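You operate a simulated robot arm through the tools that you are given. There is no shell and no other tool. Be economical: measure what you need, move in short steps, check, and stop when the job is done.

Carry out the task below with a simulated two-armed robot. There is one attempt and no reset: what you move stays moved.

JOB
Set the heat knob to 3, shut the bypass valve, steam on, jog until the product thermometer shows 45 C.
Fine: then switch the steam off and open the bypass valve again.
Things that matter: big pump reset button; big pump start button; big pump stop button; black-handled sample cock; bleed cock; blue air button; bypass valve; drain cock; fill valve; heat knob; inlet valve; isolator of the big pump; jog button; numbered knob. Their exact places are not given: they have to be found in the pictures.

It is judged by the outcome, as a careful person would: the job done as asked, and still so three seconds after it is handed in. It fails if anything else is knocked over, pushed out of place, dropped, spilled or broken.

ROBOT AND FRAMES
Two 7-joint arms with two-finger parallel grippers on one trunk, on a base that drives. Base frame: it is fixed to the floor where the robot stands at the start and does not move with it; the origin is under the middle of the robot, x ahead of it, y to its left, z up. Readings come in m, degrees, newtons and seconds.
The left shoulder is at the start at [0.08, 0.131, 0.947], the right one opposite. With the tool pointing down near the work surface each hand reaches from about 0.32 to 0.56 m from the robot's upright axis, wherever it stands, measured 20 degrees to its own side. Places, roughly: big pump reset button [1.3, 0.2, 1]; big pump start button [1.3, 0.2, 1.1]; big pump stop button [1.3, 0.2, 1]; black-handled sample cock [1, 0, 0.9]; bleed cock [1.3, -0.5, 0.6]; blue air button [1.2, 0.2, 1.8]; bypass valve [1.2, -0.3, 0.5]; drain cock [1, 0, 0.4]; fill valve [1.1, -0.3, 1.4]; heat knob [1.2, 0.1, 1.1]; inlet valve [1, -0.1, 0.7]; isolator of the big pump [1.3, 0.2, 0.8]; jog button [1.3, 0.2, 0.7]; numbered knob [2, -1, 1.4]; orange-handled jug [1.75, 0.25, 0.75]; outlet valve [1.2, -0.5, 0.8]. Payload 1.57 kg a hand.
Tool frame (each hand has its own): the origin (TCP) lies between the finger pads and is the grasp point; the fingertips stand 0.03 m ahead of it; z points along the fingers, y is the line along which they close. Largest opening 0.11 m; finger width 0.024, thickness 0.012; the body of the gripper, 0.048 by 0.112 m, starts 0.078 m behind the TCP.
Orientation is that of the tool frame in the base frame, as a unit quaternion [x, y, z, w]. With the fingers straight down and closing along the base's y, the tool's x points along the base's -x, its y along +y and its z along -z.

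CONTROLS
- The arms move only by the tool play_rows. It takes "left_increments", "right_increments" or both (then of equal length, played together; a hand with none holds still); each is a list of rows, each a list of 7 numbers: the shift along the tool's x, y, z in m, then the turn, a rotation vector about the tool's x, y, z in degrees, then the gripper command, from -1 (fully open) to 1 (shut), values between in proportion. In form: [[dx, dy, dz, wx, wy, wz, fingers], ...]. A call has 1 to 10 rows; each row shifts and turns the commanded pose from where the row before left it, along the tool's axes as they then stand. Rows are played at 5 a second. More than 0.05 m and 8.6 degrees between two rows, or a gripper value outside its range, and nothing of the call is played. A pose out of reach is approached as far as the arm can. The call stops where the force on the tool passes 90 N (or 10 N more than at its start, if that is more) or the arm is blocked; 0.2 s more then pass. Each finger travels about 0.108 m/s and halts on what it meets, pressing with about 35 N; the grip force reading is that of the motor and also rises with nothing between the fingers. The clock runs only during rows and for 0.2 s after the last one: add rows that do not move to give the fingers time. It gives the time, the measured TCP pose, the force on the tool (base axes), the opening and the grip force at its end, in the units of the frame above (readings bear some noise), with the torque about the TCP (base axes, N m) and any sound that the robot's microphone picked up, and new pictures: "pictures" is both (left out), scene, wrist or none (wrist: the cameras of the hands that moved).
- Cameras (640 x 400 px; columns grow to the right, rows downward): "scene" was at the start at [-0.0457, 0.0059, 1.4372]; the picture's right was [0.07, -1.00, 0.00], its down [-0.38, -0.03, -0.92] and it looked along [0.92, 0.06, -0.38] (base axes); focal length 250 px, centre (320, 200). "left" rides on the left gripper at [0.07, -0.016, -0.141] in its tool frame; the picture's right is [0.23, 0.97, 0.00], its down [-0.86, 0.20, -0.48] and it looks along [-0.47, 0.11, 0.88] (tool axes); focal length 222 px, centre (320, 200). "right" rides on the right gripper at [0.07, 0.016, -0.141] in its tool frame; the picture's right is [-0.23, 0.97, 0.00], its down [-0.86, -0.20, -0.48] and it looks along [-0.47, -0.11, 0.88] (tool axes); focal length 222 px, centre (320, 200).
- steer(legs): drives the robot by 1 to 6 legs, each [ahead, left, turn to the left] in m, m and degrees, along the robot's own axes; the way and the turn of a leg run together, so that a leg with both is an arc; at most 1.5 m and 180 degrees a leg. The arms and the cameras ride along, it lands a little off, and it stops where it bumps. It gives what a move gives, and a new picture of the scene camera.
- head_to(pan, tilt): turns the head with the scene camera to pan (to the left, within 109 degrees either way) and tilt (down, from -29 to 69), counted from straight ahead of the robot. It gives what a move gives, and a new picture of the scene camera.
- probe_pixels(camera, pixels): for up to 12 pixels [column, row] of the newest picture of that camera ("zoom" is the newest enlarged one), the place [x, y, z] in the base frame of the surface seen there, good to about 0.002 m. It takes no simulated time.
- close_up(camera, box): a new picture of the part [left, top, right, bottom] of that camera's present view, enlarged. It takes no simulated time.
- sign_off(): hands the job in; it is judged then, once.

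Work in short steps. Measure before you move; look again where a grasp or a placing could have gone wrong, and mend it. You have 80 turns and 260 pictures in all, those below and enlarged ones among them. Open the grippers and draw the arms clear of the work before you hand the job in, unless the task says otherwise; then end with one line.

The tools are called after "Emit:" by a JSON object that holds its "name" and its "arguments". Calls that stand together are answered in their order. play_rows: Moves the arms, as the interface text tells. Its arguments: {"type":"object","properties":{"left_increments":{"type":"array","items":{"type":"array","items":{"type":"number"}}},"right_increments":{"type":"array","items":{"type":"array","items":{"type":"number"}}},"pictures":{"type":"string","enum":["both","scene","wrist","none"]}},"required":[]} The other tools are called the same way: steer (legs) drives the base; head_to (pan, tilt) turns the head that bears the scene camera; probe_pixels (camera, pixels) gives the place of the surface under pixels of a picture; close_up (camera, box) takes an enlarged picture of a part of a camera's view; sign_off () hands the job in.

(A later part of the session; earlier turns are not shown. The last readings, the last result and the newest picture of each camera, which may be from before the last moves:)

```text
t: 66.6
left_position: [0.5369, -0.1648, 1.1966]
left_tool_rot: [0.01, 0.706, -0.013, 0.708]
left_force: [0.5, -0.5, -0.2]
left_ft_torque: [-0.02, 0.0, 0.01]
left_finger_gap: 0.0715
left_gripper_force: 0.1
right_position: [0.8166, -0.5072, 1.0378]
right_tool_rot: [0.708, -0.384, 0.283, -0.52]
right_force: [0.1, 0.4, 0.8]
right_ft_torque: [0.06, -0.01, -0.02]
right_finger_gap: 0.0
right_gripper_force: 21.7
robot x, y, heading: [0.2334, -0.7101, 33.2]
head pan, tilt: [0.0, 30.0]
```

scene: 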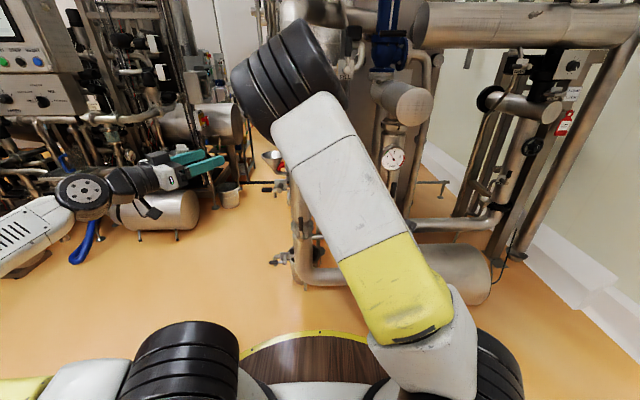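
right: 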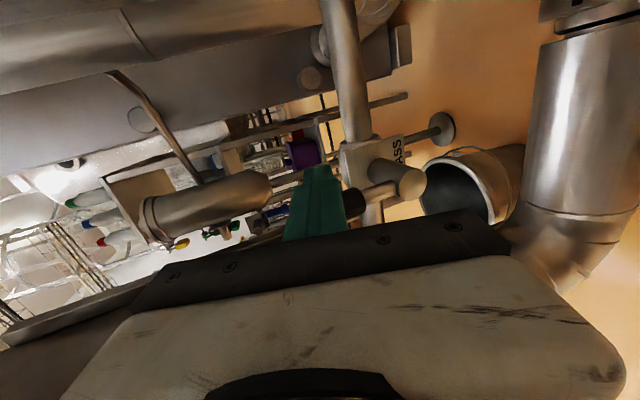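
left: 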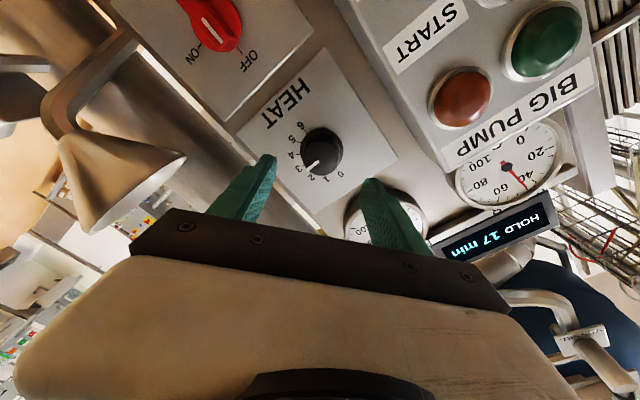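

Zoom confirms: bypass lever now stands across the pipe, i.e. shut. I bring the right arm back to its compact starting posture (unroll, then point down).

Emit:
{"name": "play_rows", "arguments": {"right_increments": [[0, 0, -0.015, 0, 0, 8.5, 0.5], [0, 0, -0.015, 0, 0, 8.5, 0.5], [0, 0, -0.015, 0, 0, 8.5, 0.5], [0, 0, -0.015, 0, 0, 8.5, 0.5], [0, 0, -0.015, 0, 0, 8.5, 0.5], [0, 0, -0.015, 0, 0, 8.5, 0.5], [0, 0, -0.015, 0, 0, 8.5, 0.5], [0, 0, 0, 0, 0, 8.5, 0.5], [0, 0, 0, 0, 0, 8.5, 0.5], [0, 0, 0, 0, 0, 8.5, 0.5]], "pictures": "none"}}

Emit:
{"name": "play_rows", "arguments": {"right_increments": [[-0.02, 0, 0, 0, 8.5, 0, 0.5], [-0.02, 0, 0, 0, 8.5, 0, 0.5], [-0.02, 0, 0, 0, 8.5, 0, 0.5], [-0.01, 0, -0.02, 0, 8.5, 0, 0.5], [0, 0, -0.03, 0, 8.5, 0, 0.5], [0, 0, -0.03, 0, 8.5, 0, 0.5], [0, 0, -0.03, 0, 8.5, 0, 0.5], [0, 0, -0.03, 0, 8.5, 0, 0.5], [0, 0, -0.03, 0, 4, 0, 0.5]], "pictures": "scene"}}

```text
t: 68.8
left_position: [0.5371, -0.1651, 1.1977]
left_tool_rot: [0.01, 0.706, -0.013, 0.708]
left_force: [0.4, 0.1, 0.1]
left_ft_torque: [-0.02, 0.01, -0.03]
left_finger_gap: 0.0711
left_gripper_force: 0.1
right_position: [0.8089, -0.508, 1.0831]
right_tool_rot: [-0.261, 0.761, 0.145, 0.575]
right_force: [-1.2, 0.9, 0.1]
right_ft_torque: [0.01, 0.0, -0.02]
right_finger_gap: 0.0275
right_gripper_force: 0.1
right hand out of reach, approached as far as the arm can: row 1, 2, 3, 4, 5, 6, 7
robot x, y, heading: [0.2332, -0.7143, 33.3]
head pan, tilt: [0.0, 30.0]
```

```text
t: 70.8
left_position: [0.5371, -0.1653, 1.1972]
left_tool_rot: [0.01, 0.706, -0.012, 0.708]
left_force: [0.4, -0.8, 0.3]
left_ft_torque: [0.0, -0.05, 0.03]
left_finger_gap: 0.0714
left_gripper_force: 0.1
right_position: [0.7661, -0.5268, 1.2746]
right_tool_rot: [-0.28, 0.957, -0.041, 0.063]
right_force: [0.3, -0.5, -0.3]
right_ft_torque: [0.0, -0.03, 0.0]
right_finger_gap: 0.0275
right_gripper_force: 0.0
right hand out of reach, approached as far as the arm can: row 3, 4
robot x, y, heading: [0.2339, -0.7167, 32.8]
head pan, tilt: [0.0, 30.0]
```

scene: 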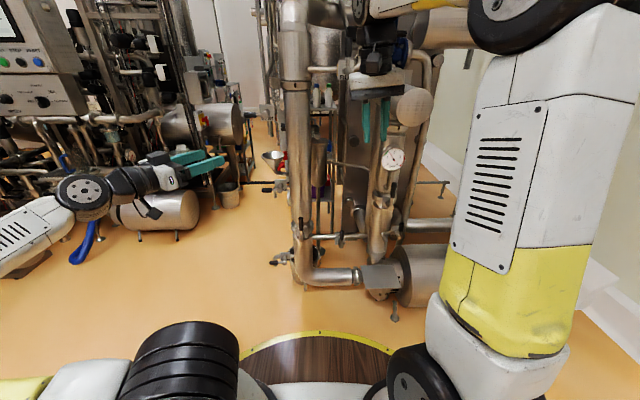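

Right arm compact again. I retract it a bit and drive back toward the panel side: back/left, turn right 57°, strafe left.

Emit:
{"name": "play_rows", "arguments": {"right_increments": [[0.05, 0, 0, 0, 0, 0, 0.5], [0.05, 0, 0, 0, 0, 0, 0.5], [0.04, 0, 0, 0, 0, 0, 0.5]], "pictures": "none"}}

Emit:
{"name": "steer", "arguments": {"legs": [[-0.1, 0.55, 0], [0, 0, -57], [0.09, 0.77, 0]]}}

```text
t: 71.6
left_position: [0.5364, -0.1651, 1.1971]
left_tool_rot: [0.01, 0.706, -0.013, 0.708]
left_force: [0.1, -0.1, -0.8]
left_ft_torque: [-0.01, -0.04, -0.07]
left_finger_gap: 0.0712
left_gripper_force: 0.0
right_position: [0.6519, -0.6013, 1.2591]
right_tool_rot: [-0.28, 0.957, -0.041, 0.064]
right_force: [-0.3, 0.1, -0.9]
right_ft_torque: [-0.05, 0.02, 0.01]
right_finger_gap: 0.0276
right_gripper_force: 0.1
robot x, y, heading: [0.2391, -0.7138, 33.1]
head pan, tilt: [0.0, 30.0]
```

```text
t: 81.0
left_position: [0.8617, 0.4078, 1.1967]
left_tool_rot: [0.341, 0.618, -0.344, 0.619]
left_force: [0.5, 0.4, 0.5]
left_ft_torque: [0.01, 0.02, -0.02]
left_finger_gap: 0.0714
left_gripper_force: 0.2
right_position: [0.5624, 0.0681, 1.2606]
right_tool_rot: [0.203, 0.976, -0.066, 0.038]
right_force: [-0.1, 0.3, 0.2]
right_ft_torque: [0.02, -0.02, 0.02]
right_finger_gap: 0.0273
right_gripper_force: 0.2
robot x, y, heading: [0.2376, 0.3528, -23.2]
head pan, tilt: [0.0, 30.0]
```

scene: 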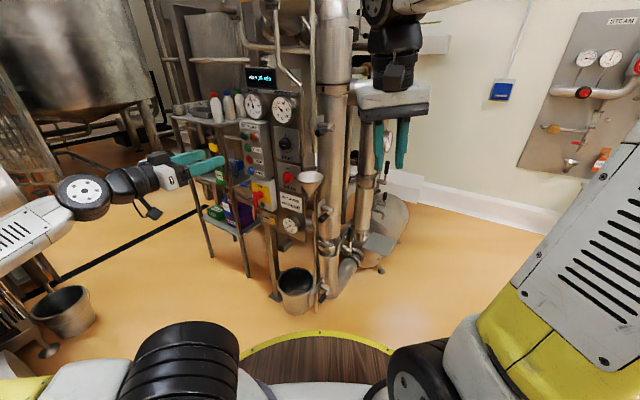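

Good. I drive ahead 0.3 and tilt the head to the panel.

Emit:
{"name": "steer", "arguments": {"legs": [[0.3, 0.03, -1]]}}

Emit:
{"name": "head_to", "arguments": {"pan": 5, "tilt": 28}}

Emit:
{"name": "close_up", "arguments": {"camera": "scene", "box": [230, 80, 350, 170]}}

Emit:
{"name": "close_up", "arguments": {"camera": "scene", "box": [230, 160, 350, 260]}}

```text
t: 83.0
left_position: [1.1497, 0.3062, 1.1975]
left_tool_rot: [0.347, 0.616, -0.348, 0.616]
left_force: [0.0, 0.2, -0.6]
left_ft_torque: [-0.02, -0.01, 0.02]
left_finger_gap: 0.0716
left_gripper_force: 0.1
right_position: [0.8427, -0.0294, 1.2602]
right_tool_rot: [0.211, 0.974, -0.067, 0.038]
right_force: [-0.7, 0.0, -0.8]
right_ft_torque: [-0.01, -0.01, 0.0]
right_finger_gap: 0.0276
right_gripper_force: 0.0
robot x, y, heading: [0.5166, 0.2587, -24.0]
head pan, tilt: [0.0, 30.0]
```

scene: 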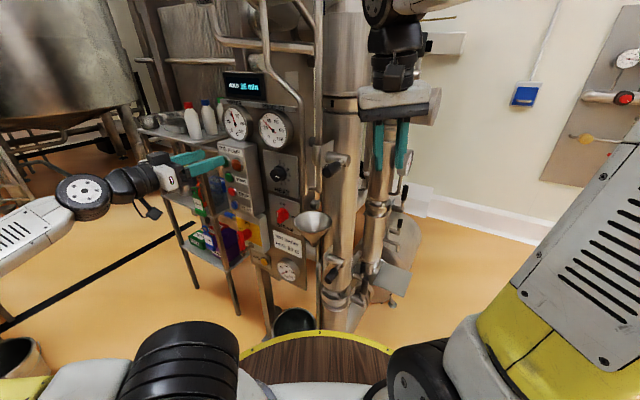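

```text
t: 83.7
left_position: [1.1491, 0.3057, 1.1964]
left_tool_rot: [0.346, 0.616, -0.349, 0.616]
left_force: [-0.3, 0.7, 0.4]
left_ft_torque: [0.02, 0.0, -0.05]
left_finger_gap: 0.0715
left_gripper_force: 0.1
right_position: [0.8449, -0.029, 1.2593]
right_tool_rot: [0.211, 0.975, -0.066, 0.037]
right_force: [0.5, -0.4, 0.0]
right_ft_torque: [0.04, 0.0, -0.02]
right_finger_gap: 0.0276
right_gripper_force: 0.0
robot x, y, heading: [0.522, 0.2586, -24.0]
head pan, tilt: [5.0, 28.0]
```

scene: 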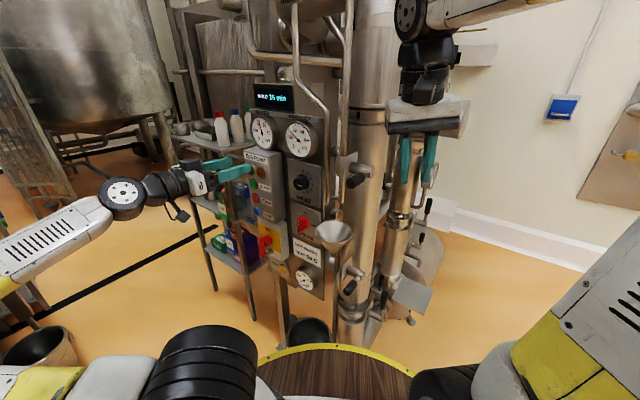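

```text
4.44 times, centred on (290, 125) of scene
```

zoom: 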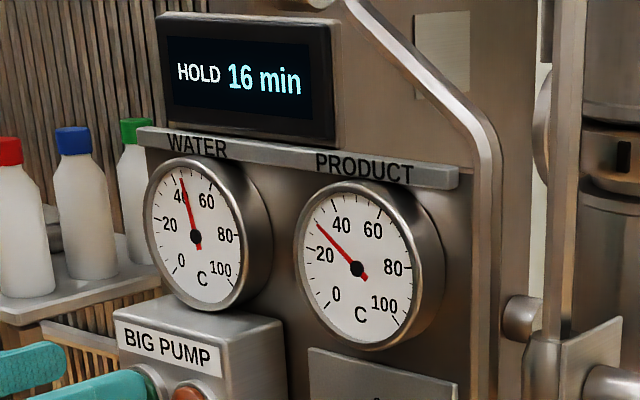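

```text
4.00 times, centred on (290, 210) of scene
```

zoom: 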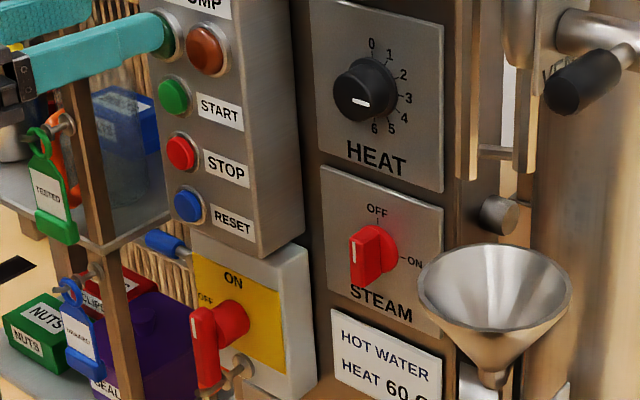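

Product ~29 °C. Now measure the steam handle in this zoom (handle bar about (362,258)).

Emit:
{"name": "probe_pixels", "arguments": {"camera": "zoom", "pixels": [[357, 240], [357, 260], [358, 280], [365, 255], [372, 255], [372, 235], [372, 282], [385, 250], [410, 300], [345, 200], [330, 300]]}}

Emit:
{"name": "close_up", "arguments": {"camera": "scene", "box": [290, 200, 330, 230]}}

Emit:
{"name": "probe_pixels", "arguments": {"camera": "zoom", "pixels": [[225, 150], [215, 180], [215, 210], [215, 240], [235, 170], [235, 220], [235, 265], [250, 190], [280, 180], [300, 160]]}}

```text
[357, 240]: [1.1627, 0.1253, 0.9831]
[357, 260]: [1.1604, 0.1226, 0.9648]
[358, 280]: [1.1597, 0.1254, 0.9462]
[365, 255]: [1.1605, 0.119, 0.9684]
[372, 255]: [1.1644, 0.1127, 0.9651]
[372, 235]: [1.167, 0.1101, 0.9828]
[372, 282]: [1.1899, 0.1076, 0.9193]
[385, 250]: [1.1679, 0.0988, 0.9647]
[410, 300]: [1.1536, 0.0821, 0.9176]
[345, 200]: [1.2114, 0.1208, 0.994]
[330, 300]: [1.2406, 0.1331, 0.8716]
```

```text
13.33 times, centred on (310, 215) of scene
```

zoom: 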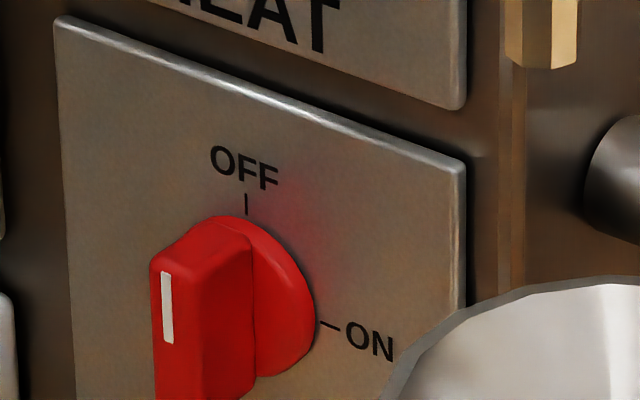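

```text
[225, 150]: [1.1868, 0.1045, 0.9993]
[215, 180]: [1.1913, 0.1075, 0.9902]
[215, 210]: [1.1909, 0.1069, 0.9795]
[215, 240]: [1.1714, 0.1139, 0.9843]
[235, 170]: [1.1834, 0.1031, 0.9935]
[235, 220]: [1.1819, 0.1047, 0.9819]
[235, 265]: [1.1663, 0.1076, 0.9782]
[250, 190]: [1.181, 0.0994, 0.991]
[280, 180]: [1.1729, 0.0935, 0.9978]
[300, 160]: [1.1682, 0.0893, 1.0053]
```

Steam axis ≈ (u aligned with heat knob), z ≈ 0.967. I move the left hand down and right in front of it, staying ~8 cm off.

Emit:
{"name": "play_rows", "arguments": {"left_increments": [[0.038, -0.014, 0.01, -1.1, 0, 0, -0.3], [0.038, -0.014, 0.01, 0, 0, 0, -0.3], [0.038, -0.014, 0.01, 0, 0, 0, -0.3], [0.038, -0.014, 0.01, 0, 0, 0, -0.4], [0.038, -0.014, 0.01, 0, 0, 0, -0.4], [0.039, -0.0145, 0.01, 0, 0, 0, -0.4], [0, 0, 0, 0, 0, 0, -0.4]]}}

Emit:
{"name": "close_up", "arguments": {"camera": "left", "box": [240, 60, 400, 220]}}

```text
t: 85.3
left_position: [1.1108, 0.2098, 0.9692]
left_tool_rot: [0.34, 0.619, -0.343, 0.62]
left_force: [-0.3, -0.1, 0.2]
left_ft_torque: [0.01, -0.02, 0.01]
left_finger_gap: 0.0769
left_gripper_force: 0.1
right_position: [0.8434, -0.03, 1.2597]
right_tool_rot: [0.21, 0.975, -0.067, 0.038]
right_force: [-0.5, -0.6, -0.5]
right_ft_torque: [0.01, 0.01, 0.0]
right_finger_gap: 0.0275
right_gripper_force: 0.0
robot x, y, heading: [0.5251, 0.2606, -23.9]
head pan, tilt: [5.0, 28.0]
```

scene: 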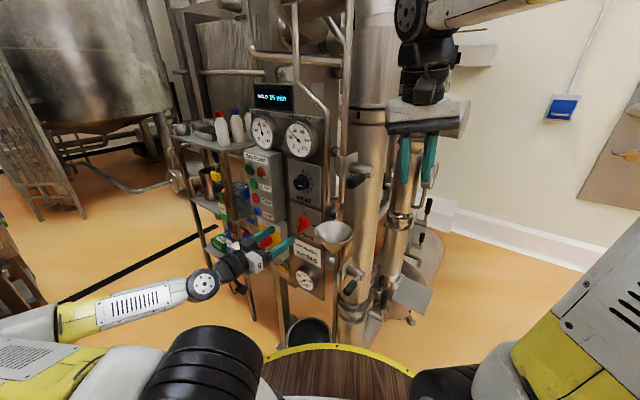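
left: 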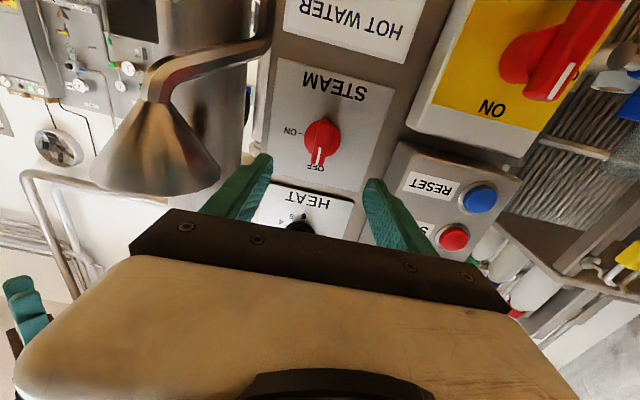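

```text
2.50 times, centred on (320, 140) of left
```

zoom: 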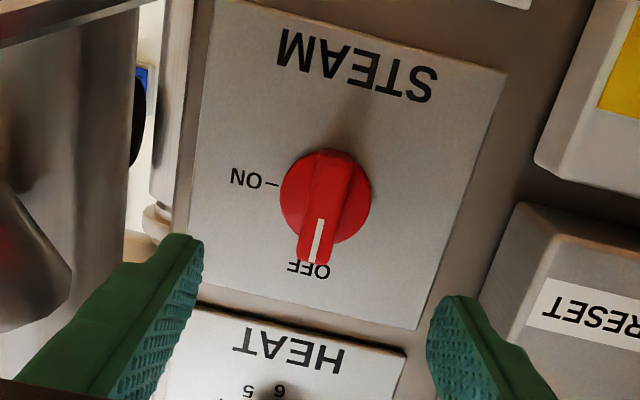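

Probe the handle front face from the wrist view for the last alignment.

Emit:
{"name": "probe_pixels", "arguments": {"camera": "zoom", "pixels": [[325, 180], [322, 210], [316, 240], [308, 210], [334, 210], [230, 220], [420, 220]]}}

```text
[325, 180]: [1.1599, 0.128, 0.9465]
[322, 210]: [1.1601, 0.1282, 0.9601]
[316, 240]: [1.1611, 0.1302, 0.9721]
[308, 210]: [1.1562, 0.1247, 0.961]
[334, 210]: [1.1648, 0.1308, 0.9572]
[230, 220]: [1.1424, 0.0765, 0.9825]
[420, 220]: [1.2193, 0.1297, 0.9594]
```

Aligned within 2 mm. Advance 91 mm and grip.

Emit:
{"name": "play_rows", "arguments": {"left_increments": [[0.003, -0.0016, 0.03, 0, 0, 0, -0.4], [0, 0, 0.03, 0, 0, 0, -0.4], [0, 0, 0.031, 0, 0, 0, -0.4], [0, 0, 0, 0, 0, 0, 0.3], [0, 0, 0, 0, 0, 0, 1], [0, 0, 0, 0, 0, 0, 1]], "pictures": "wrist"}}

```text
t: 86.7
left_position: [1.1585, 0.1334, 0.9672]
left_tool_rot: [0.339, 0.619, -0.342, 0.62]
left_force: [13.6, 1.0, 0.4]
left_ft_torque: [0.37, 0.03, 0.99]
left_finger_gap: 0.017
left_gripper_force: 32.0
right_position: [0.8446, -0.0287, 1.2596]
right_tool_rot: [0.211, 0.975, -0.066, 0.036]
right_force: [-0.2, -0.3, 0.5]
right_ft_torque: [0.02, -0.01, 0.03]
right_finger_gap: 0.0275
right_gripper_force: 0.1
robot x, y, heading: [0.523, 0.26, -23.8]
head pan, tilt: [5.0, 28.0]
```

left: 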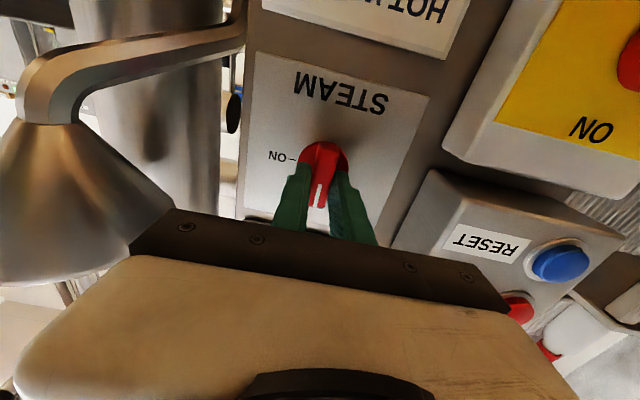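

Gripped (17 mm). Turn clockwise 90°.

Emit:
{"name": "play_rows", "arguments": {"left_increments": [[0, 0, 0, 0, 0, 8.5, 1], [0, 0, 0, 0, 0, 8.5, 1], [0, 0, 0, 0, 0, 8.5, 1], [0, 0, 0, 0, 0, 8.5, 1], [0, 0, 0, 0, 0, 8.5, 1], [0, 0, 0, 0, 0, 8.5, 1], [0, 0, 0, 0, 0, 8.5, 1], [0, 0, 0, 0, 0, 8.5, 1], [0, 0, 0, 0, 0, 8.5, 1], [0, 0, 0, 0, 0, 8.5, 1]]}}

Emit:
{"name": "close_up", "arguments": {"camera": "scene", "box": [270, 190, 350, 250]}}

```text
t: 88.9
left_position: [1.1553, 0.1322, 0.9615]
left_tool_rot: [0.673, 0.226, 0.163, 0.685]
left_force: [-19.1, 0.2, -32.9]
left_ft_torque: [-0.09, 0.09, 0.33]
left_finger_gap: 0.0159
left_gripper_force: 31.4
right_position: [0.8442, -0.0295, 1.2599]
right_tool_rot: [0.212, 0.974, -0.066, 0.036]
right_force: [0.5, -0.5, -0.4]
right_ft_torque: [-0.02, 0.01, 0.03]
right_finger_gap: 0.0274
right_gripper_force: 0.0
robot x, y, heading: [0.522, 0.2592, -24.0]
head pan, tilt: [5.0, 28.0]
```

scene: 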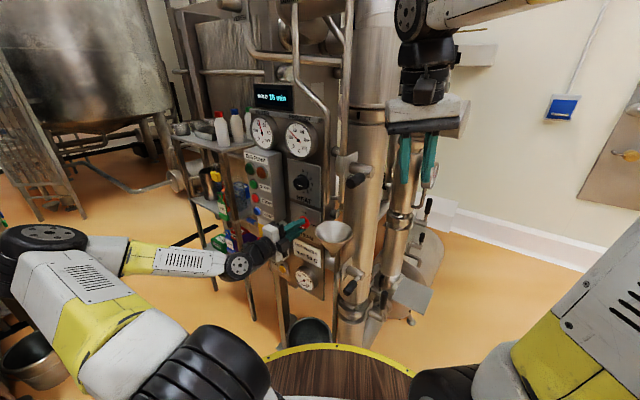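
left: 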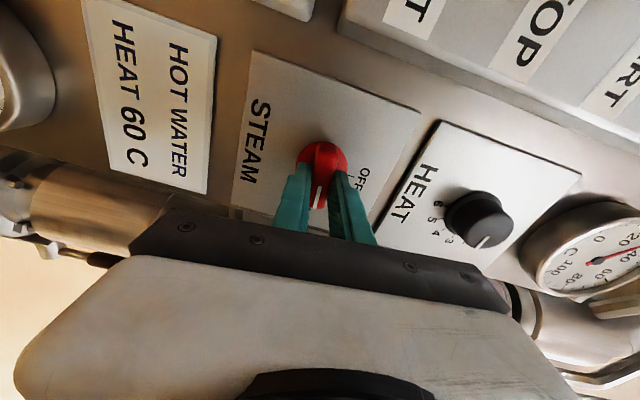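

```text
6.67 times, centred on (310, 220) of scene
```

zoom: 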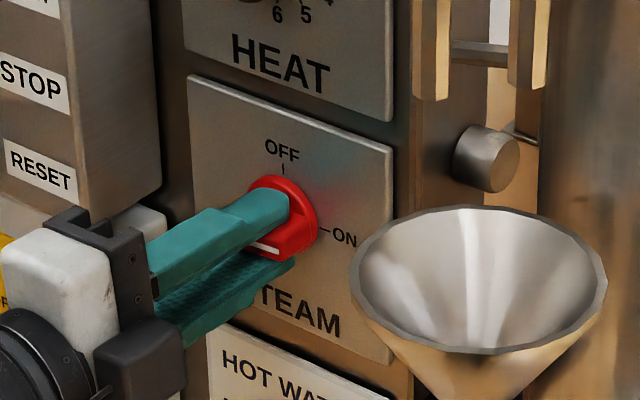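

Handle almost at ON; finish with 6° and release, back away.

Emit:
{"name": "play_rows", "arguments": {"left_increments": [[0, 0, 0, 0, 0, 6, 1], [0, 0, 0, 0, 0, 0, 1], [0, 0, 0, 0, 0, 0, -0.4], [0, 0, 0, 0, 0, 0, -0.4], [0, 0, -0.04, 0, 0, 0, -0.4], [0, 0, -0.05, 0, 0, 0, -0.4]]}}

Emit:
{"name": "close_up", "arguments": {"camera": "scene", "box": [270, 190, 350, 250]}}

Emit:
{"name": "close_up", "arguments": {"camera": "scene", "box": [240, 80, 330, 160]}}

```text
t: 90.3
left_position: [1.108, 0.2076, 0.9661]
left_tool_rot: [0.68, 0.191, 0.2, 0.678]
left_force: [0.4, -0.5, -1.2]
left_ft_torque: [-0.02, 0.01, 0.0]
left_finger_gap: 0.0768
left_gripper_force: 0.0
right_position: [0.8441, -0.0317, 1.2592]
right_tool_rot: [0.211, 0.975, -0.066, 0.036]
right_force: [0.8, -1.0, -0.1]
right_ft_torque: [0.06, 0.0, -0.01]
right_finger_gap: 0.0276
right_gripper_force: 0.1
robot x, y, heading: [0.5207, 0.2587, -23.8]
head pan, tilt: [5.0, 28.0]
```

scene: 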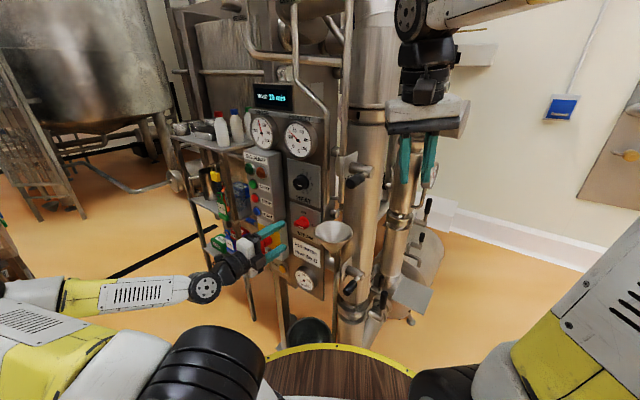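
left: 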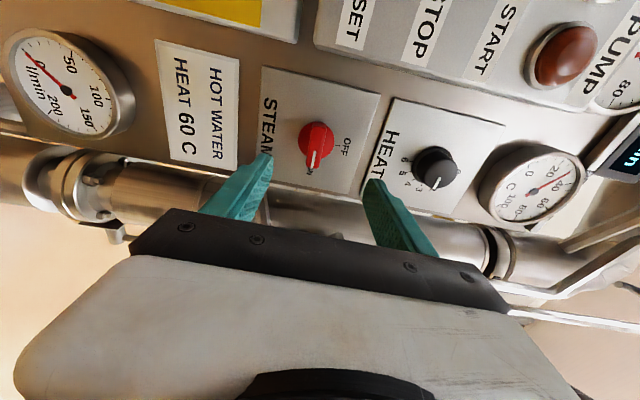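

```text
6.67 times, centred on (310, 220) of scene
```

zoom: 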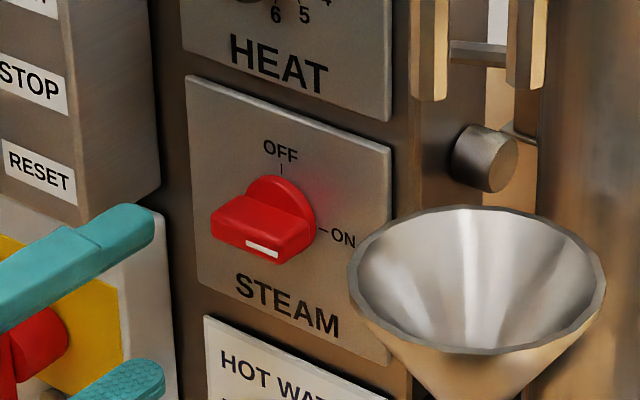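

```text
5.00 times, centred on (285, 120) of scene
```

zoom: 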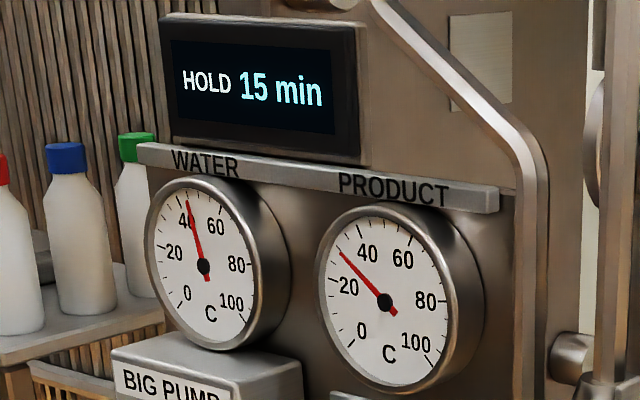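

Steam is ON, water rising slightly past 40. Next the jog: unroll the hand, close fingers, then go down and left to the yellow button at z≈0.697.

Emit:
{"name": "play_rows", "arguments": {"left_increments": [[0, 0, -0.002, 0, 0, -8.6, 1], [0, 0, -0.002, 0, 0, -8.6, 1], [0, 0, -0.002, 0, 0, -8.6, 1], [0, 0, -0.002, 0, 0, -8.6, 1], [0, 0, 0, 0, 0, -8.6, 1], [0, 0, 0, 0, 0, -8.6, 1], [0, 0, 0, 0, 0, -8.6, 1], [0, 0, 0, 0, 0, -8.6, 1], [0, 0, 0, 0, 0, -8.6, 1], [0, 0, 0, 0, 0, -8.6, 1]], "pictures": "none"}}

Emit:
{"name": "play_rows", "arguments": {"left_increments": [[0, 0, 0, 0, 0, -5, 1], [0.045, 0, 0, 0, 0, 0, 1], [0.045, 0, 0, 0, 0, 0, 1], [0.045, 0, 0, 0, 0, 0, 1], [0.045, 0, 0, 0, 0, 0, 1], [0.045, 0, 0, 0, 0, 0, 1], [0.044, 0.01, 0, 0, 0, 0, 1], [0, 0.03, 0, 0, 0, 0, 1]]}}

```text
t: 92.5
left_position: [1.1034, 0.2151, 0.9654]
left_tool_rot: [0.366, 0.604, -0.316, 0.633]
left_force: [0.2, 0.4, -0.2]
left_ft_torque: [0.02, 0.0, 0.03]
left_finger_gap: 0.0001
left_gripper_force: 21.2
right_position: [0.8444, -0.0291, 1.2592]
right_tool_rot: [0.211, 0.975, -0.067, 0.037]
right_force: [0.0, -0.6, 0.2]
right_ft_torque: [0.02, 0.0, 0.0]
right_finger_gap: 0.0274
right_gripper_force: 0.0
robot x, y, heading: [0.5207, 0.2579, -24.0]
head pan, tilt: [5.0, 28.0]
```

```text
t: 94.3
left_position: [1.1589, 0.2515, 0.779]
left_tool_rot: [0.341, 0.619, -0.343, 0.619]
left_force: [-0.3, 0.6, 0.8]
left_ft_torque: [-0.05, 0.0, 0.0]
left_finger_gap: 0.0001
left_gripper_force: 21.5
left hand out of reach, approached as far as the arm can: row 5, 6, 7
right_position: [0.8449, -0.0296, 1.2607]
right_tool_rot: [0.212, 0.974, -0.067, 0.037]
right_force: [-0.1, 0.7, 0.5]
right_ft_torque: [-0.01, 0.0, 0.02]
right_finger_gap: 0.0277
right_gripper_force: 0.1
robot x, y, heading: [0.5216, 0.2614, -23.8]
head pan, tilt: [5.0, 28.0]
```

scene: 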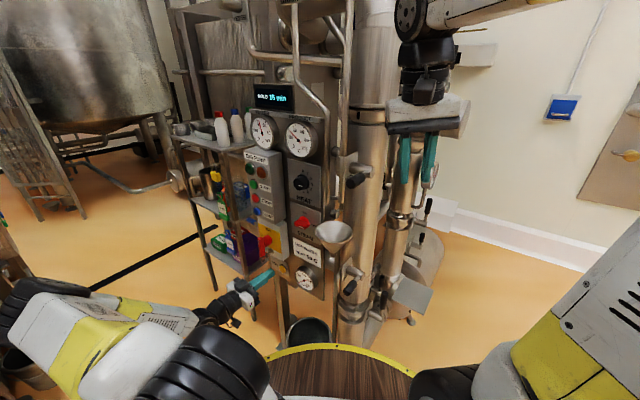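
left: 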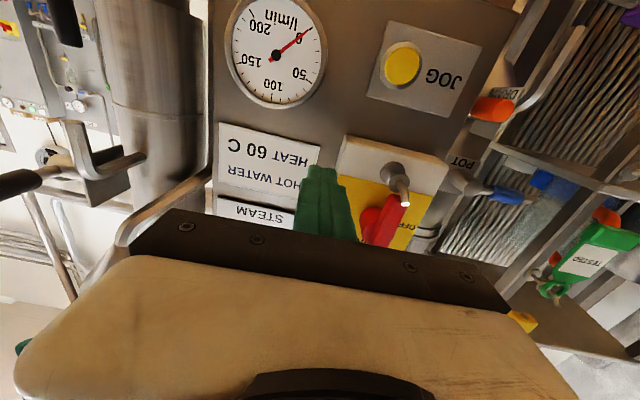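

The level pose bottoms out at z 0.78; the isolator handle is just left of the fingers (px (385,220)). I probe jog button and isolator before moving.

Emit:
{"name": "probe_pixels", "arguments": {"camera": "left", "pixels": [[402, 65], [395, 50], [410, 80], [390, 70], [405, 203], [395, 230], [375, 225], [393, 170], [490, 108], [435, 95], [370, 90]]}}

```text
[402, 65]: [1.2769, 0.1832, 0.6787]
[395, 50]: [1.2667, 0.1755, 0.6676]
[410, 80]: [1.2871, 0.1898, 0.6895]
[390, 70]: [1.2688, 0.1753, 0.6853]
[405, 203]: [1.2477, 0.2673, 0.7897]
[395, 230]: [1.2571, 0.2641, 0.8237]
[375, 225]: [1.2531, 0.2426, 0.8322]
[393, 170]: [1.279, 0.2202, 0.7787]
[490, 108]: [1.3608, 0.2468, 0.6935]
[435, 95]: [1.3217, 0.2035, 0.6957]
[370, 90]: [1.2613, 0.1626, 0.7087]
```

Jog face ≈ (1.277,0.183,0.679); the isolator handle hangs to z≈0.78 just above. I pitch the tool 21° down and descend to the right of it.

Emit:
{"name": "play_rows", "arguments": {"left_increments": [[0, 0, 0, 0, 7, 0, 1], [0, 0, 0, 0, 7, 0, 1], [0, 0, 0, 0, 7, 0, 1], [0.0187, 0, 0.0072, 0, 0, 0, 1], [0.0187, 0, 0.0072, 0, 0, 0, 1], [0.0187, 0, 0.0072, 0, 0, 0, 1], [0, 0, 0, 0, 0, 0, 1]]}}

```text
t: 95.9
left_position: [1.1594, 0.2531, 0.7219]
left_tool_rot: [0.398, 0.721, -0.275, 0.496]
left_force: [-0.1, 0.3, 0.5]
left_ft_torque: [0.02, 0.01, 0.0]
left_finger_gap: 0.0001
left_gripper_force: 21.2
right_position: [0.8452, -0.0286, 1.2594]
right_tool_rot: [0.212, 0.974, -0.066, 0.037]
right_force: [0.4, -0.1, 0.5]
right_ft_torque: [0.02, 0.01, -0.01]
right_finger_gap: 0.0276
right_gripper_force: 0.0
robot x, y, heading: [0.5232, 0.2597, -24.2]
head pan, tilt: [5.0, 28.0]
```

scene: 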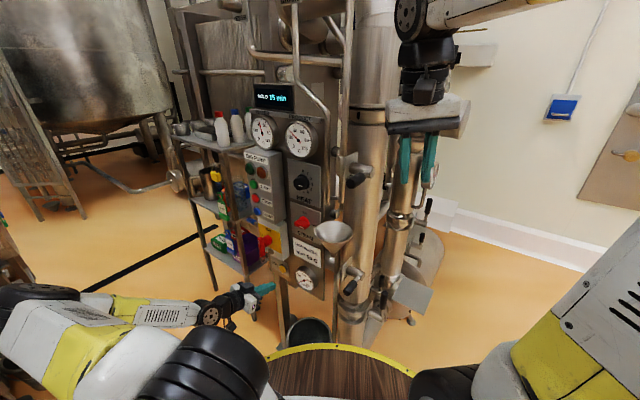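
left: 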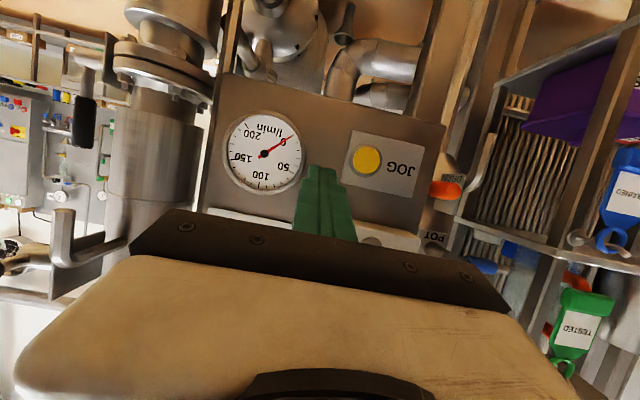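

The descent works. Probe the button again from here (px (367,160)), and shift left 62 mm, down 32 mm.

Emit:
{"name": "probe_pixels", "arguments": {"camera": "left", "pixels": [[367, 160], [360, 160], [375, 160], [367, 152], [367, 168], [350, 150], [390, 185]]}}

Emit:
{"name": "play_rows", "arguments": {"left_increments": [[0.015, 0, 0.0057, 0, 0, 0, 1], [0.015, 0, 0.0057, 0, 0, 0, 1], [0, 0.031, 0, 0, 0, 0, 1], [0, 0.031, 0, 0, 0, 0, 1], [-0.01, 0, 0.028, 0, 0, 0, 1], [0, 0, 0, 0, 0, 0, 1]]}}

```text
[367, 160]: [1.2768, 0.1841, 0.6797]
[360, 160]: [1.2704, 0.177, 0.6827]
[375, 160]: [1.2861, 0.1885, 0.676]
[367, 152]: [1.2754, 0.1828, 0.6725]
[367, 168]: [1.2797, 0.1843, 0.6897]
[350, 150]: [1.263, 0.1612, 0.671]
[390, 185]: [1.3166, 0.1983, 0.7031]
```

```text
t: 97.3
left_position: [1.2267, 0.258, 0.6866]
left_tool_rot: [0.397, 0.721, -0.275, 0.496]
left_force: [-0.3, -0.7, 0.5]
left_ft_torque: [0.0, -0.01, -0.02]
left_finger_gap: 0.0
left_gripper_force: 21.2
right_position: [0.8447, -0.0293, 1.2588]
right_tool_rot: [0.21, 0.975, -0.067, 0.037]
right_force: [0.1, 0.7, -0.1]
right_ft_torque: [-0.02, -0.03, 0.0]
right_finger_gap: 0.0274
right_gripper_force: 0.0
robot x, y, heading: [0.5202, 0.2606, -24.0]
head pan, tilt: [5.0, 28.0]
```

scene: 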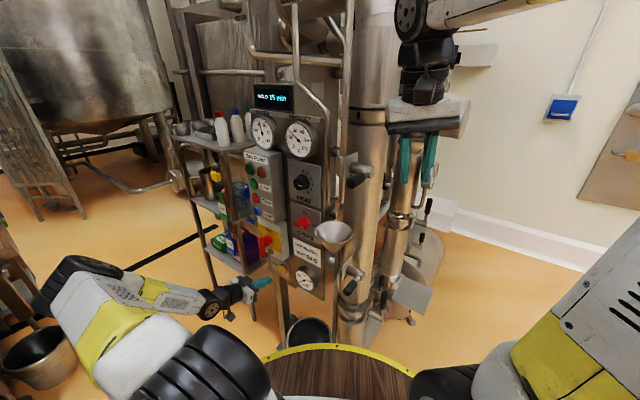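
left: 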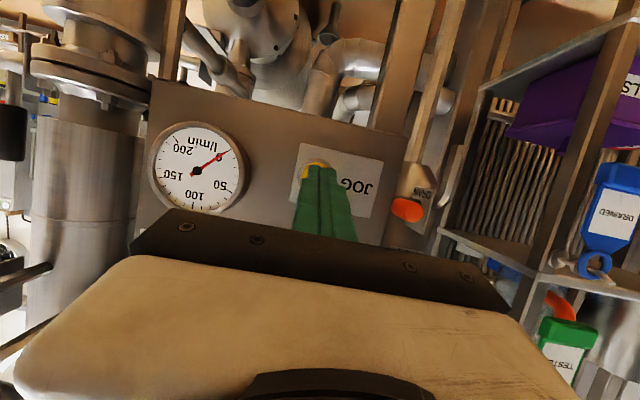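

Tip is aligned with the button (tip covers it at (318,170)). Advance 55 mm to just before contact.

Emit:
{"name": "play_rows", "arguments": {"left_increments": [[-0.0147, 0.003, 0.0243, 0, 0, 0, 1], [-0.0097, 0, 0.0252, 0, 0, 0, 1], [0, 0, 0, 0, 0, 0, 1]], "pictures": "wrist"}}

Emit:
{"name": "close_up", "arguments": {"camera": "left", "box": [260, 120, 380, 220]}}

Emit:
{"name": "close_up", "arguments": {"camera": "scene", "box": [285, 118, 317, 162]}}

```text
t: 98.1
left_position: [1.2598, 0.2156, 0.6928]
left_tool_rot: [0.398, 0.722, -0.275, 0.495]
left_force: [0.0, -0.6, -0.4]
left_ft_torque: [-0.03, 0.0, 0.01]
left_finger_gap: 0.0
left_gripper_force: 21.3
right_position: [0.8451, -0.0286, 1.2589]
right_tool_rot: [0.211, 0.974, -0.066, 0.037]
right_force: [0.4, 0.2, 0.2]
right_ft_torque: [0.03, 0.01, 0.0]
right_finger_gap: 0.0273
right_gripper_force: 0.0
robot x, y, heading: [0.5238, 0.2607, -24.0]
head pan, tilt: [5.0, 28.0]
```

left: 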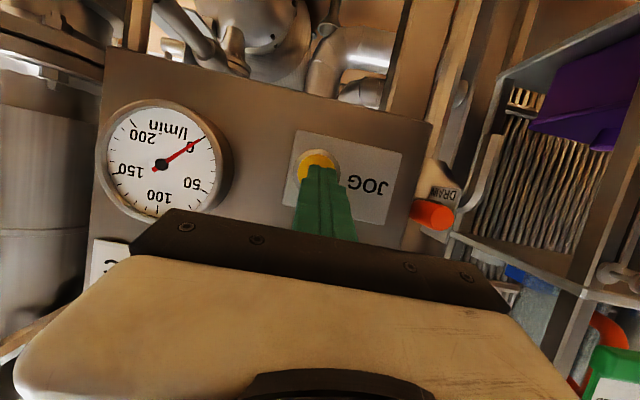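

```text
4.00 times, centred on (320, 170) of left
```

zoom: 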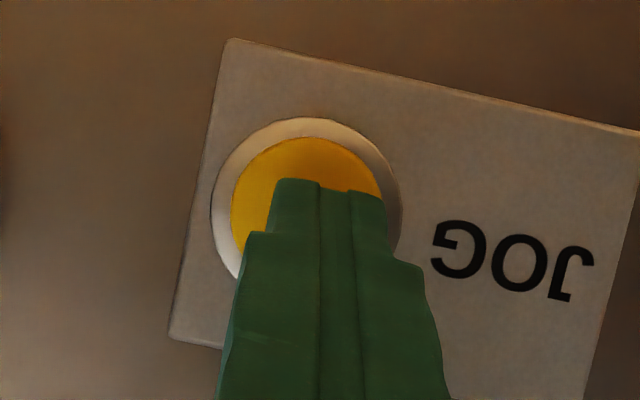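

```text
9.09 times, centred on (301, 140) of scene
```

zoom: 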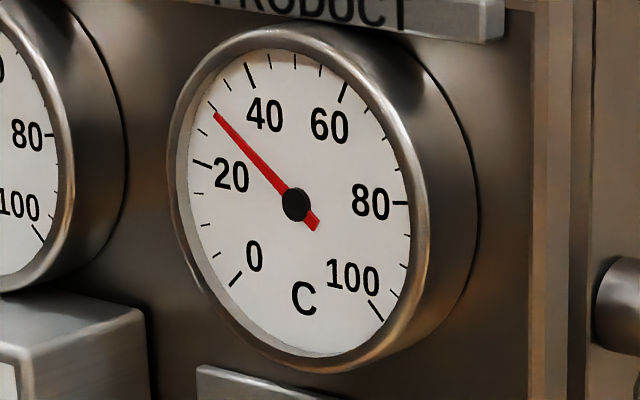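

Needle stands on 30 (minor ticks of 5; 45 is the first tick past 40). Press jog: advance 14 mm, hold briefly, and read gauges.

Emit:
{"name": "play_rows", "arguments": {"left_increments": [[-0.0029, 0, 0.0075, 0, 0, 0, 1], [-0.0022, 0, 0.0056, 0, 0, 0, 1], [0, 0, 0, 0, 0, 0, 1], [0, 0, 0, 0, 0, 0, 1]], "pictures": "wrist"}}

Emit:
{"name": "close_up", "arguments": {"camera": "scene", "box": [245, 110, 317, 162]}}

```text
t: 99.1
left_position: [1.2649, 0.2045, 0.6935]
left_tool_rot: [0.398, 0.723, -0.274, 0.494]
left_force: [-15.3, 15.4, -4.8]
left_ft_torque: [0.14, 0.02, -0.13]
left_finger_gap: 0.0
left_gripper_force: 21.1
right_position: [0.8436, -0.0295, 1.259]
right_tool_rot: [0.211, 0.975, -0.066, 0.037]
right_force: [0.2, 0.1, 0.0]
right_ft_torque: [0.0, 0.01, -0.06]
right_finger_gap: 0.0275
right_gripper_force: 0.0
robot x, y, heading: [0.5228, 0.263, -24.0]
head pan, tilt: [5.0, 28.0]
heard: click
```

left: 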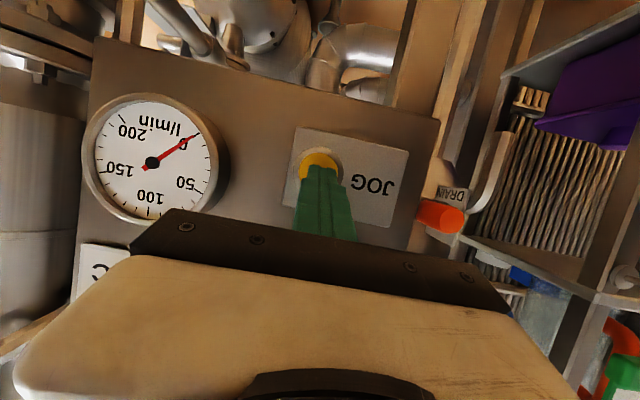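

```text
7.69 times, centred on (281, 136) of scene
```

zoom: 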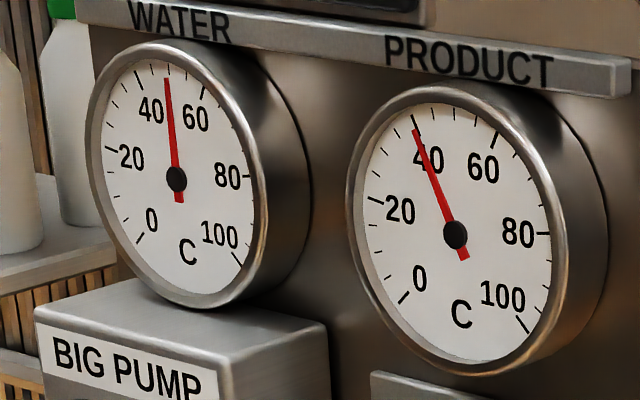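

Product jumped to 40 already. Release at once (one quick row) and read.

Emit:
{"name": "play_rows", "arguments": {"left_increments": [[0.0072, 0, -0.0187, 0, 0, 0, 1]], "pictures": "none"}}

Emit:
{"name": "close_up", "arguments": {"camera": "scene", "box": [285, 118, 317, 162]}}

```text
t: 99.5
left_position: [1.2583, 0.2184, 0.694]
left_tool_rot: [0.397, 0.72, -0.276, 0.497]
left_force: [0.6, 0.0, 0.0]
left_ft_torque: [0.01, -0.02, 0.04]
left_finger_gap: 0.0
left_gripper_force: 21.8
right_position: [0.8442, -0.0307, 1.2604]
right_tool_rot: [0.211, 0.974, -0.067, 0.037]
right_force: [0.6, 0.3, 0.3]
right_ft_torque: [0.05, 0.04, -0.01]
right_finger_gap: 0.0275
right_gripper_force: 0.1
robot x, y, heading: [0.5251, 0.2623, -24.3]
head pan, tilt: [5.0, 28.0]
```

```text
9.09 times, centred on (301, 140) of scene
```

zoom: 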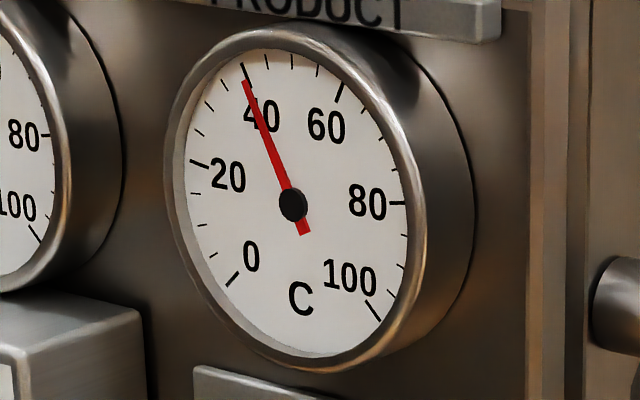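

Needle reads 40 after release. I wait 0.6 s to see whether it drifts.

Emit:
{"name": "play_rows", "arguments": {"left_increments": [[0, 0, 0, 0, 0, 0, 1], [0, 0, 0, 0, 0, 0, 1], [0, 0, 0, 0, 0, 0, 1]], "pictures": "none"}}

Emit:
{"name": "close_up", "arguments": {"camera": "scene", "box": [245, 110, 317, 162]}}

```text
t: 100.3
left_position: [1.2558, 0.2207, 0.6925]
left_tool_rot: [0.398, 0.721, -0.276, 0.496]
left_force: [-0.5, -1.1, -0.6]
left_ft_torque: [0.01, -0.01, -0.03]
left_finger_gap: 0.0003
left_gripper_force: 21.5
right_position: [0.845, -0.029, 1.2597]
right_tool_rot: [0.211, 0.975, -0.066, 0.038]
right_force: [-0.2, 0.2, 0.3]
right_ft_torque: [-0.02, -0.02, -0.01]
right_finger_gap: 0.0275
right_gripper_force: 0.0
robot x, y, heading: [0.5229, 0.2635, -23.9]
head pan, tilt: [5.0, 28.0]
```

```text
7.69 times, centred on (281, 136) of scene
```

zoom: 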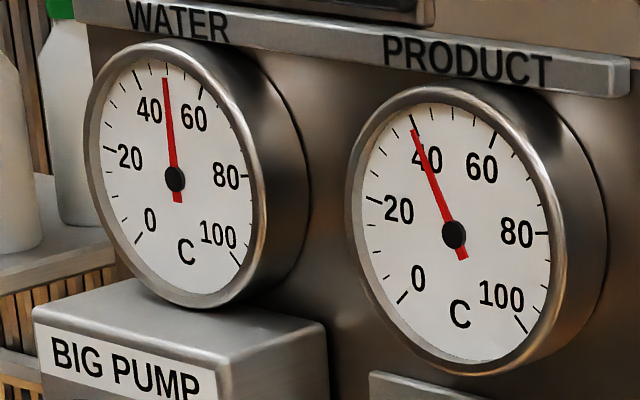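

Stable at 40. Now a very short press: one row in, one row out.

Emit:
{"name": "play_rows", "arguments": {"left_increments": [[-0.0072, 0, 0.0187, 0, 0, 0, 1], [0.0072, 0, -0.0187, 0, 0, 0, 1]], "pictures": "none"}}

Emit:
{"name": "close_up", "arguments": {"camera": "scene", "box": [245, 110, 317, 162]}}

```text
t: 100.9
left_position: [1.2575, 0.2193, 0.6945]
left_tool_rot: [0.398, 0.721, -0.276, 0.496]
left_force: [0.1, 0.1, -0.3]
left_ft_torque: [0.01, 0.0, 0.02]
left_finger_gap: 0.0
left_gripper_force: 21.2
right_position: [0.845, -0.0298, 1.258]
right_tool_rot: [0.211, 0.975, -0.067, 0.037]
right_force: [-0.4, 0.4, 0.1]
right_ft_torque: [0.02, 0.01, 0.05]
right_finger_gap: 0.0278
right_gripper_force: 0.1
robot x, y, heading: [0.5222, 0.2603, -23.9]
head pan, tilt: [5.0, 28.0]
heard: click
```

```text
7.69 times, centred on (281, 136) of scene
```

zoom: 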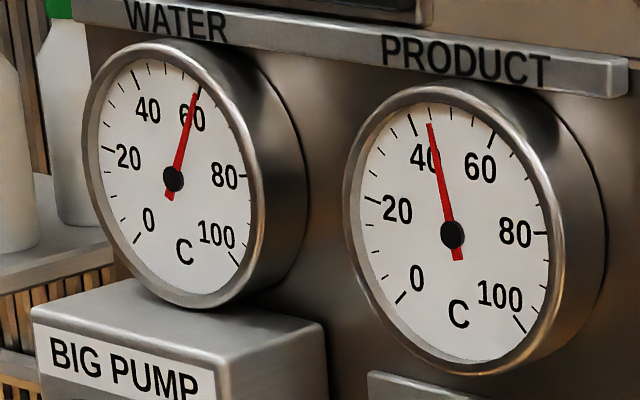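

Clicked; needle now near 45. I zoom to read it, after a short wait for settling.

Emit:
{"name": "play_rows", "arguments": {"left_increments": [[0.004, 0, -0.01, 0, 0, 0, 1], [0.004, 0, -0.01, 0, 0, 0, 1], [0, 0, 0, 0, 0, 0, 1]], "pictures": "none"}}

Emit:
{"name": "close_up", "arguments": {"camera": "scene", "box": [289, 118, 313, 150]}}

Emit:
{"name": "close_up", "arguments": {"camera": "scene", "box": [245, 110, 317, 162]}}

```text
t: 101.7
left_position: [1.2459, 0.2398, 0.6931]
left_tool_rot: [0.398, 0.721, -0.275, 0.495]
left_force: [-0.2, -0.7, 0.5]
left_ft_torque: [0.0, 0.0, -0.02]
left_finger_gap: 0.0
left_gripper_force: 21.3
right_position: [0.8434, -0.0306, 1.2607]
right_tool_rot: [0.211, 0.975, -0.067, 0.037]
right_force: [0.3, 0.5, 0.8]
right_ft_torque: [-0.05, 0.02, -0.03]
right_finger_gap: 0.0274
right_gripper_force: 0.1
robot x, y, heading: [0.5248, 0.2621, -23.8]
head pan, tilt: [5.0, 28.0]
```

```text
12.50 times, centred on (301, 134) of scene
```

zoom: 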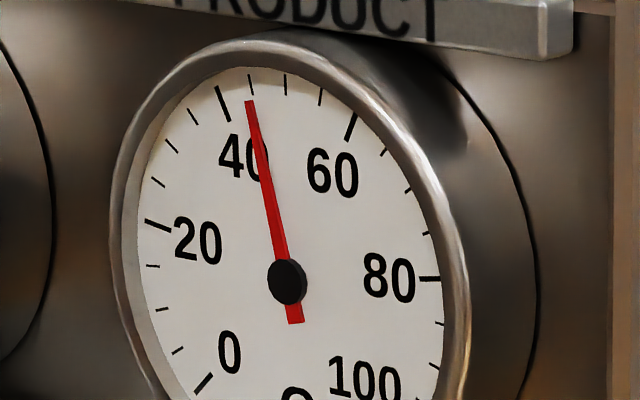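

```text
7.69 times, centred on (281, 136) of scene
```

zoom: 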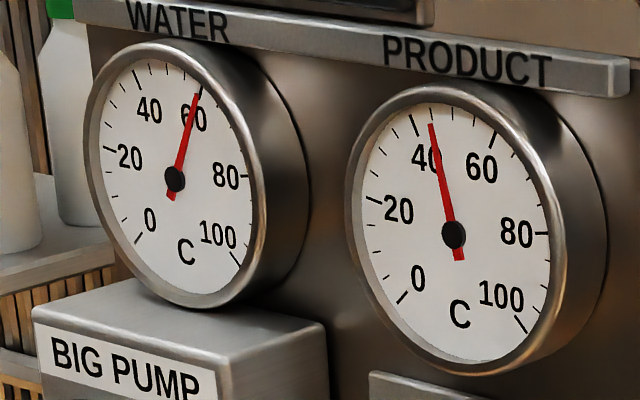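

Allowing for parallax it reads 45 °C and is stable. Now steam off: I back the hand away from the jog, move right, level it and go up to the steam switch.

Emit:
{"name": "play_rows", "arguments": {"left_increments": [[0.0107, 0, -0.028, 0, 0, 0, 1], [0.0107, 0, -0.028, 0, 0, 0, 1], [0, -0.033, 0, 0, 0, 0, 1], [0, -0.033, 0, 0, 0, 0, 1], [0, -0.033, 0, 0, 0, 0, 1], [0, -0.033, 0, 0, 0, 0, 1], [-0.037, 0, -0.0143, 0, 0, 0, 1], [-0.037, 0, -0.0143, 0, -7, 0, 1], [-0.037, 0, -0.01, 0, -7, 0, 1], [-0.04, 0, 0, 0, -7, 0, -0.4]], "pictures": "none"}}

Emit:
{"name": "play_rows", "arguments": {"left_increments": [[-0.04, 0, 0, 0, 0, 0, -0.4], [-0.04, 0, 0, 0, 0, 0, -0.4], [-0.03, 0, 0, 0, 0, 0, -0.4], [0, 0, 0, 0, 0, 0, -0.4]]}}

Emit:
{"name": "close_up", "arguments": {"camera": "scene", "box": [245, 110, 317, 162]}}

```text
t: 103.9
left_position: [1.1043, 0.2177, 0.8635]
left_tool_rot: [0.34, 0.618, -0.343, 0.62]
left_force: [0.4, 0.1, -0.1]
left_ft_torque: [0.02, 0.0, -0.02]
left_finger_gap: 0.077
left_gripper_force: 1.0
left hand out of reach, approached as far as the arm can: row 6
right_position: [0.8446, -0.0281, 1.2594]
right_tool_rot: [0.21, 0.975, -0.067, 0.037]
right_force: [-0.1, 0.2, -1.1]
right_ft_torque: [-0.01, 0.01, 0.03]
right_finger_gap: 0.0276
right_gripper_force: 0.0
robot x, y, heading: [0.5189, 0.261, -24.0]
head pan, tilt: [5.0, 28.0]
```

```text
t: 104.9
left_position: [1.1038, 0.2171, 0.9704]
left_tool_rot: [0.341, 0.619, -0.342, 0.619]
left_force: [0.7, 0.3, -0.6]
left_ft_torque: [0.01, 0.0, -0.02]
left_finger_gap: 0.077
left_gripper_force: 0.0
right_position: [0.8442, -0.0289, 1.2585]
right_tool_rot: [0.211, 0.974, -0.067, 0.038]
right_force: [-0.2, -0.1, 0.0]
right_ft_torque: [-0.02, -0.01, 0.03]
right_finger_gap: 0.0275
right_gripper_force: 0.0
robot x, y, heading: [0.524, 0.2594, -24.1]
head pan, tilt: [5.0, 28.0]
```

scene: 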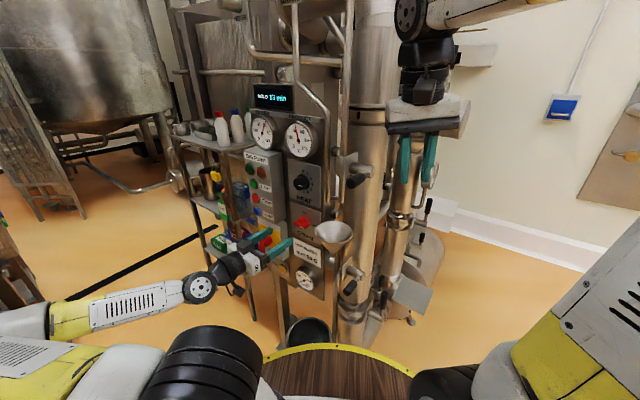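
left: 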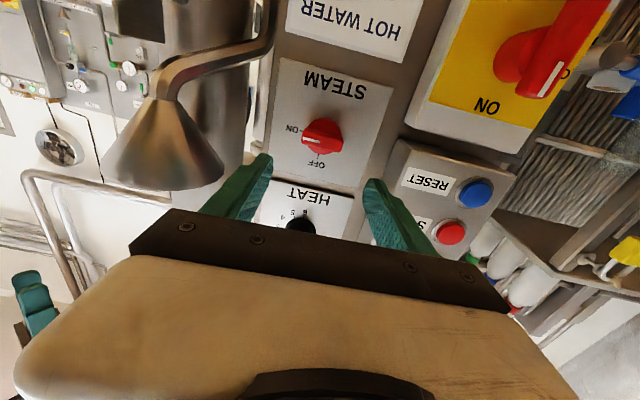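

```text
7.69 times, centred on (281, 136) of scene
```

zoom: 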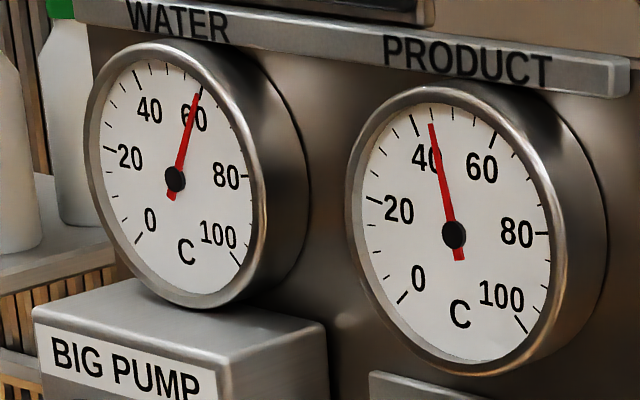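

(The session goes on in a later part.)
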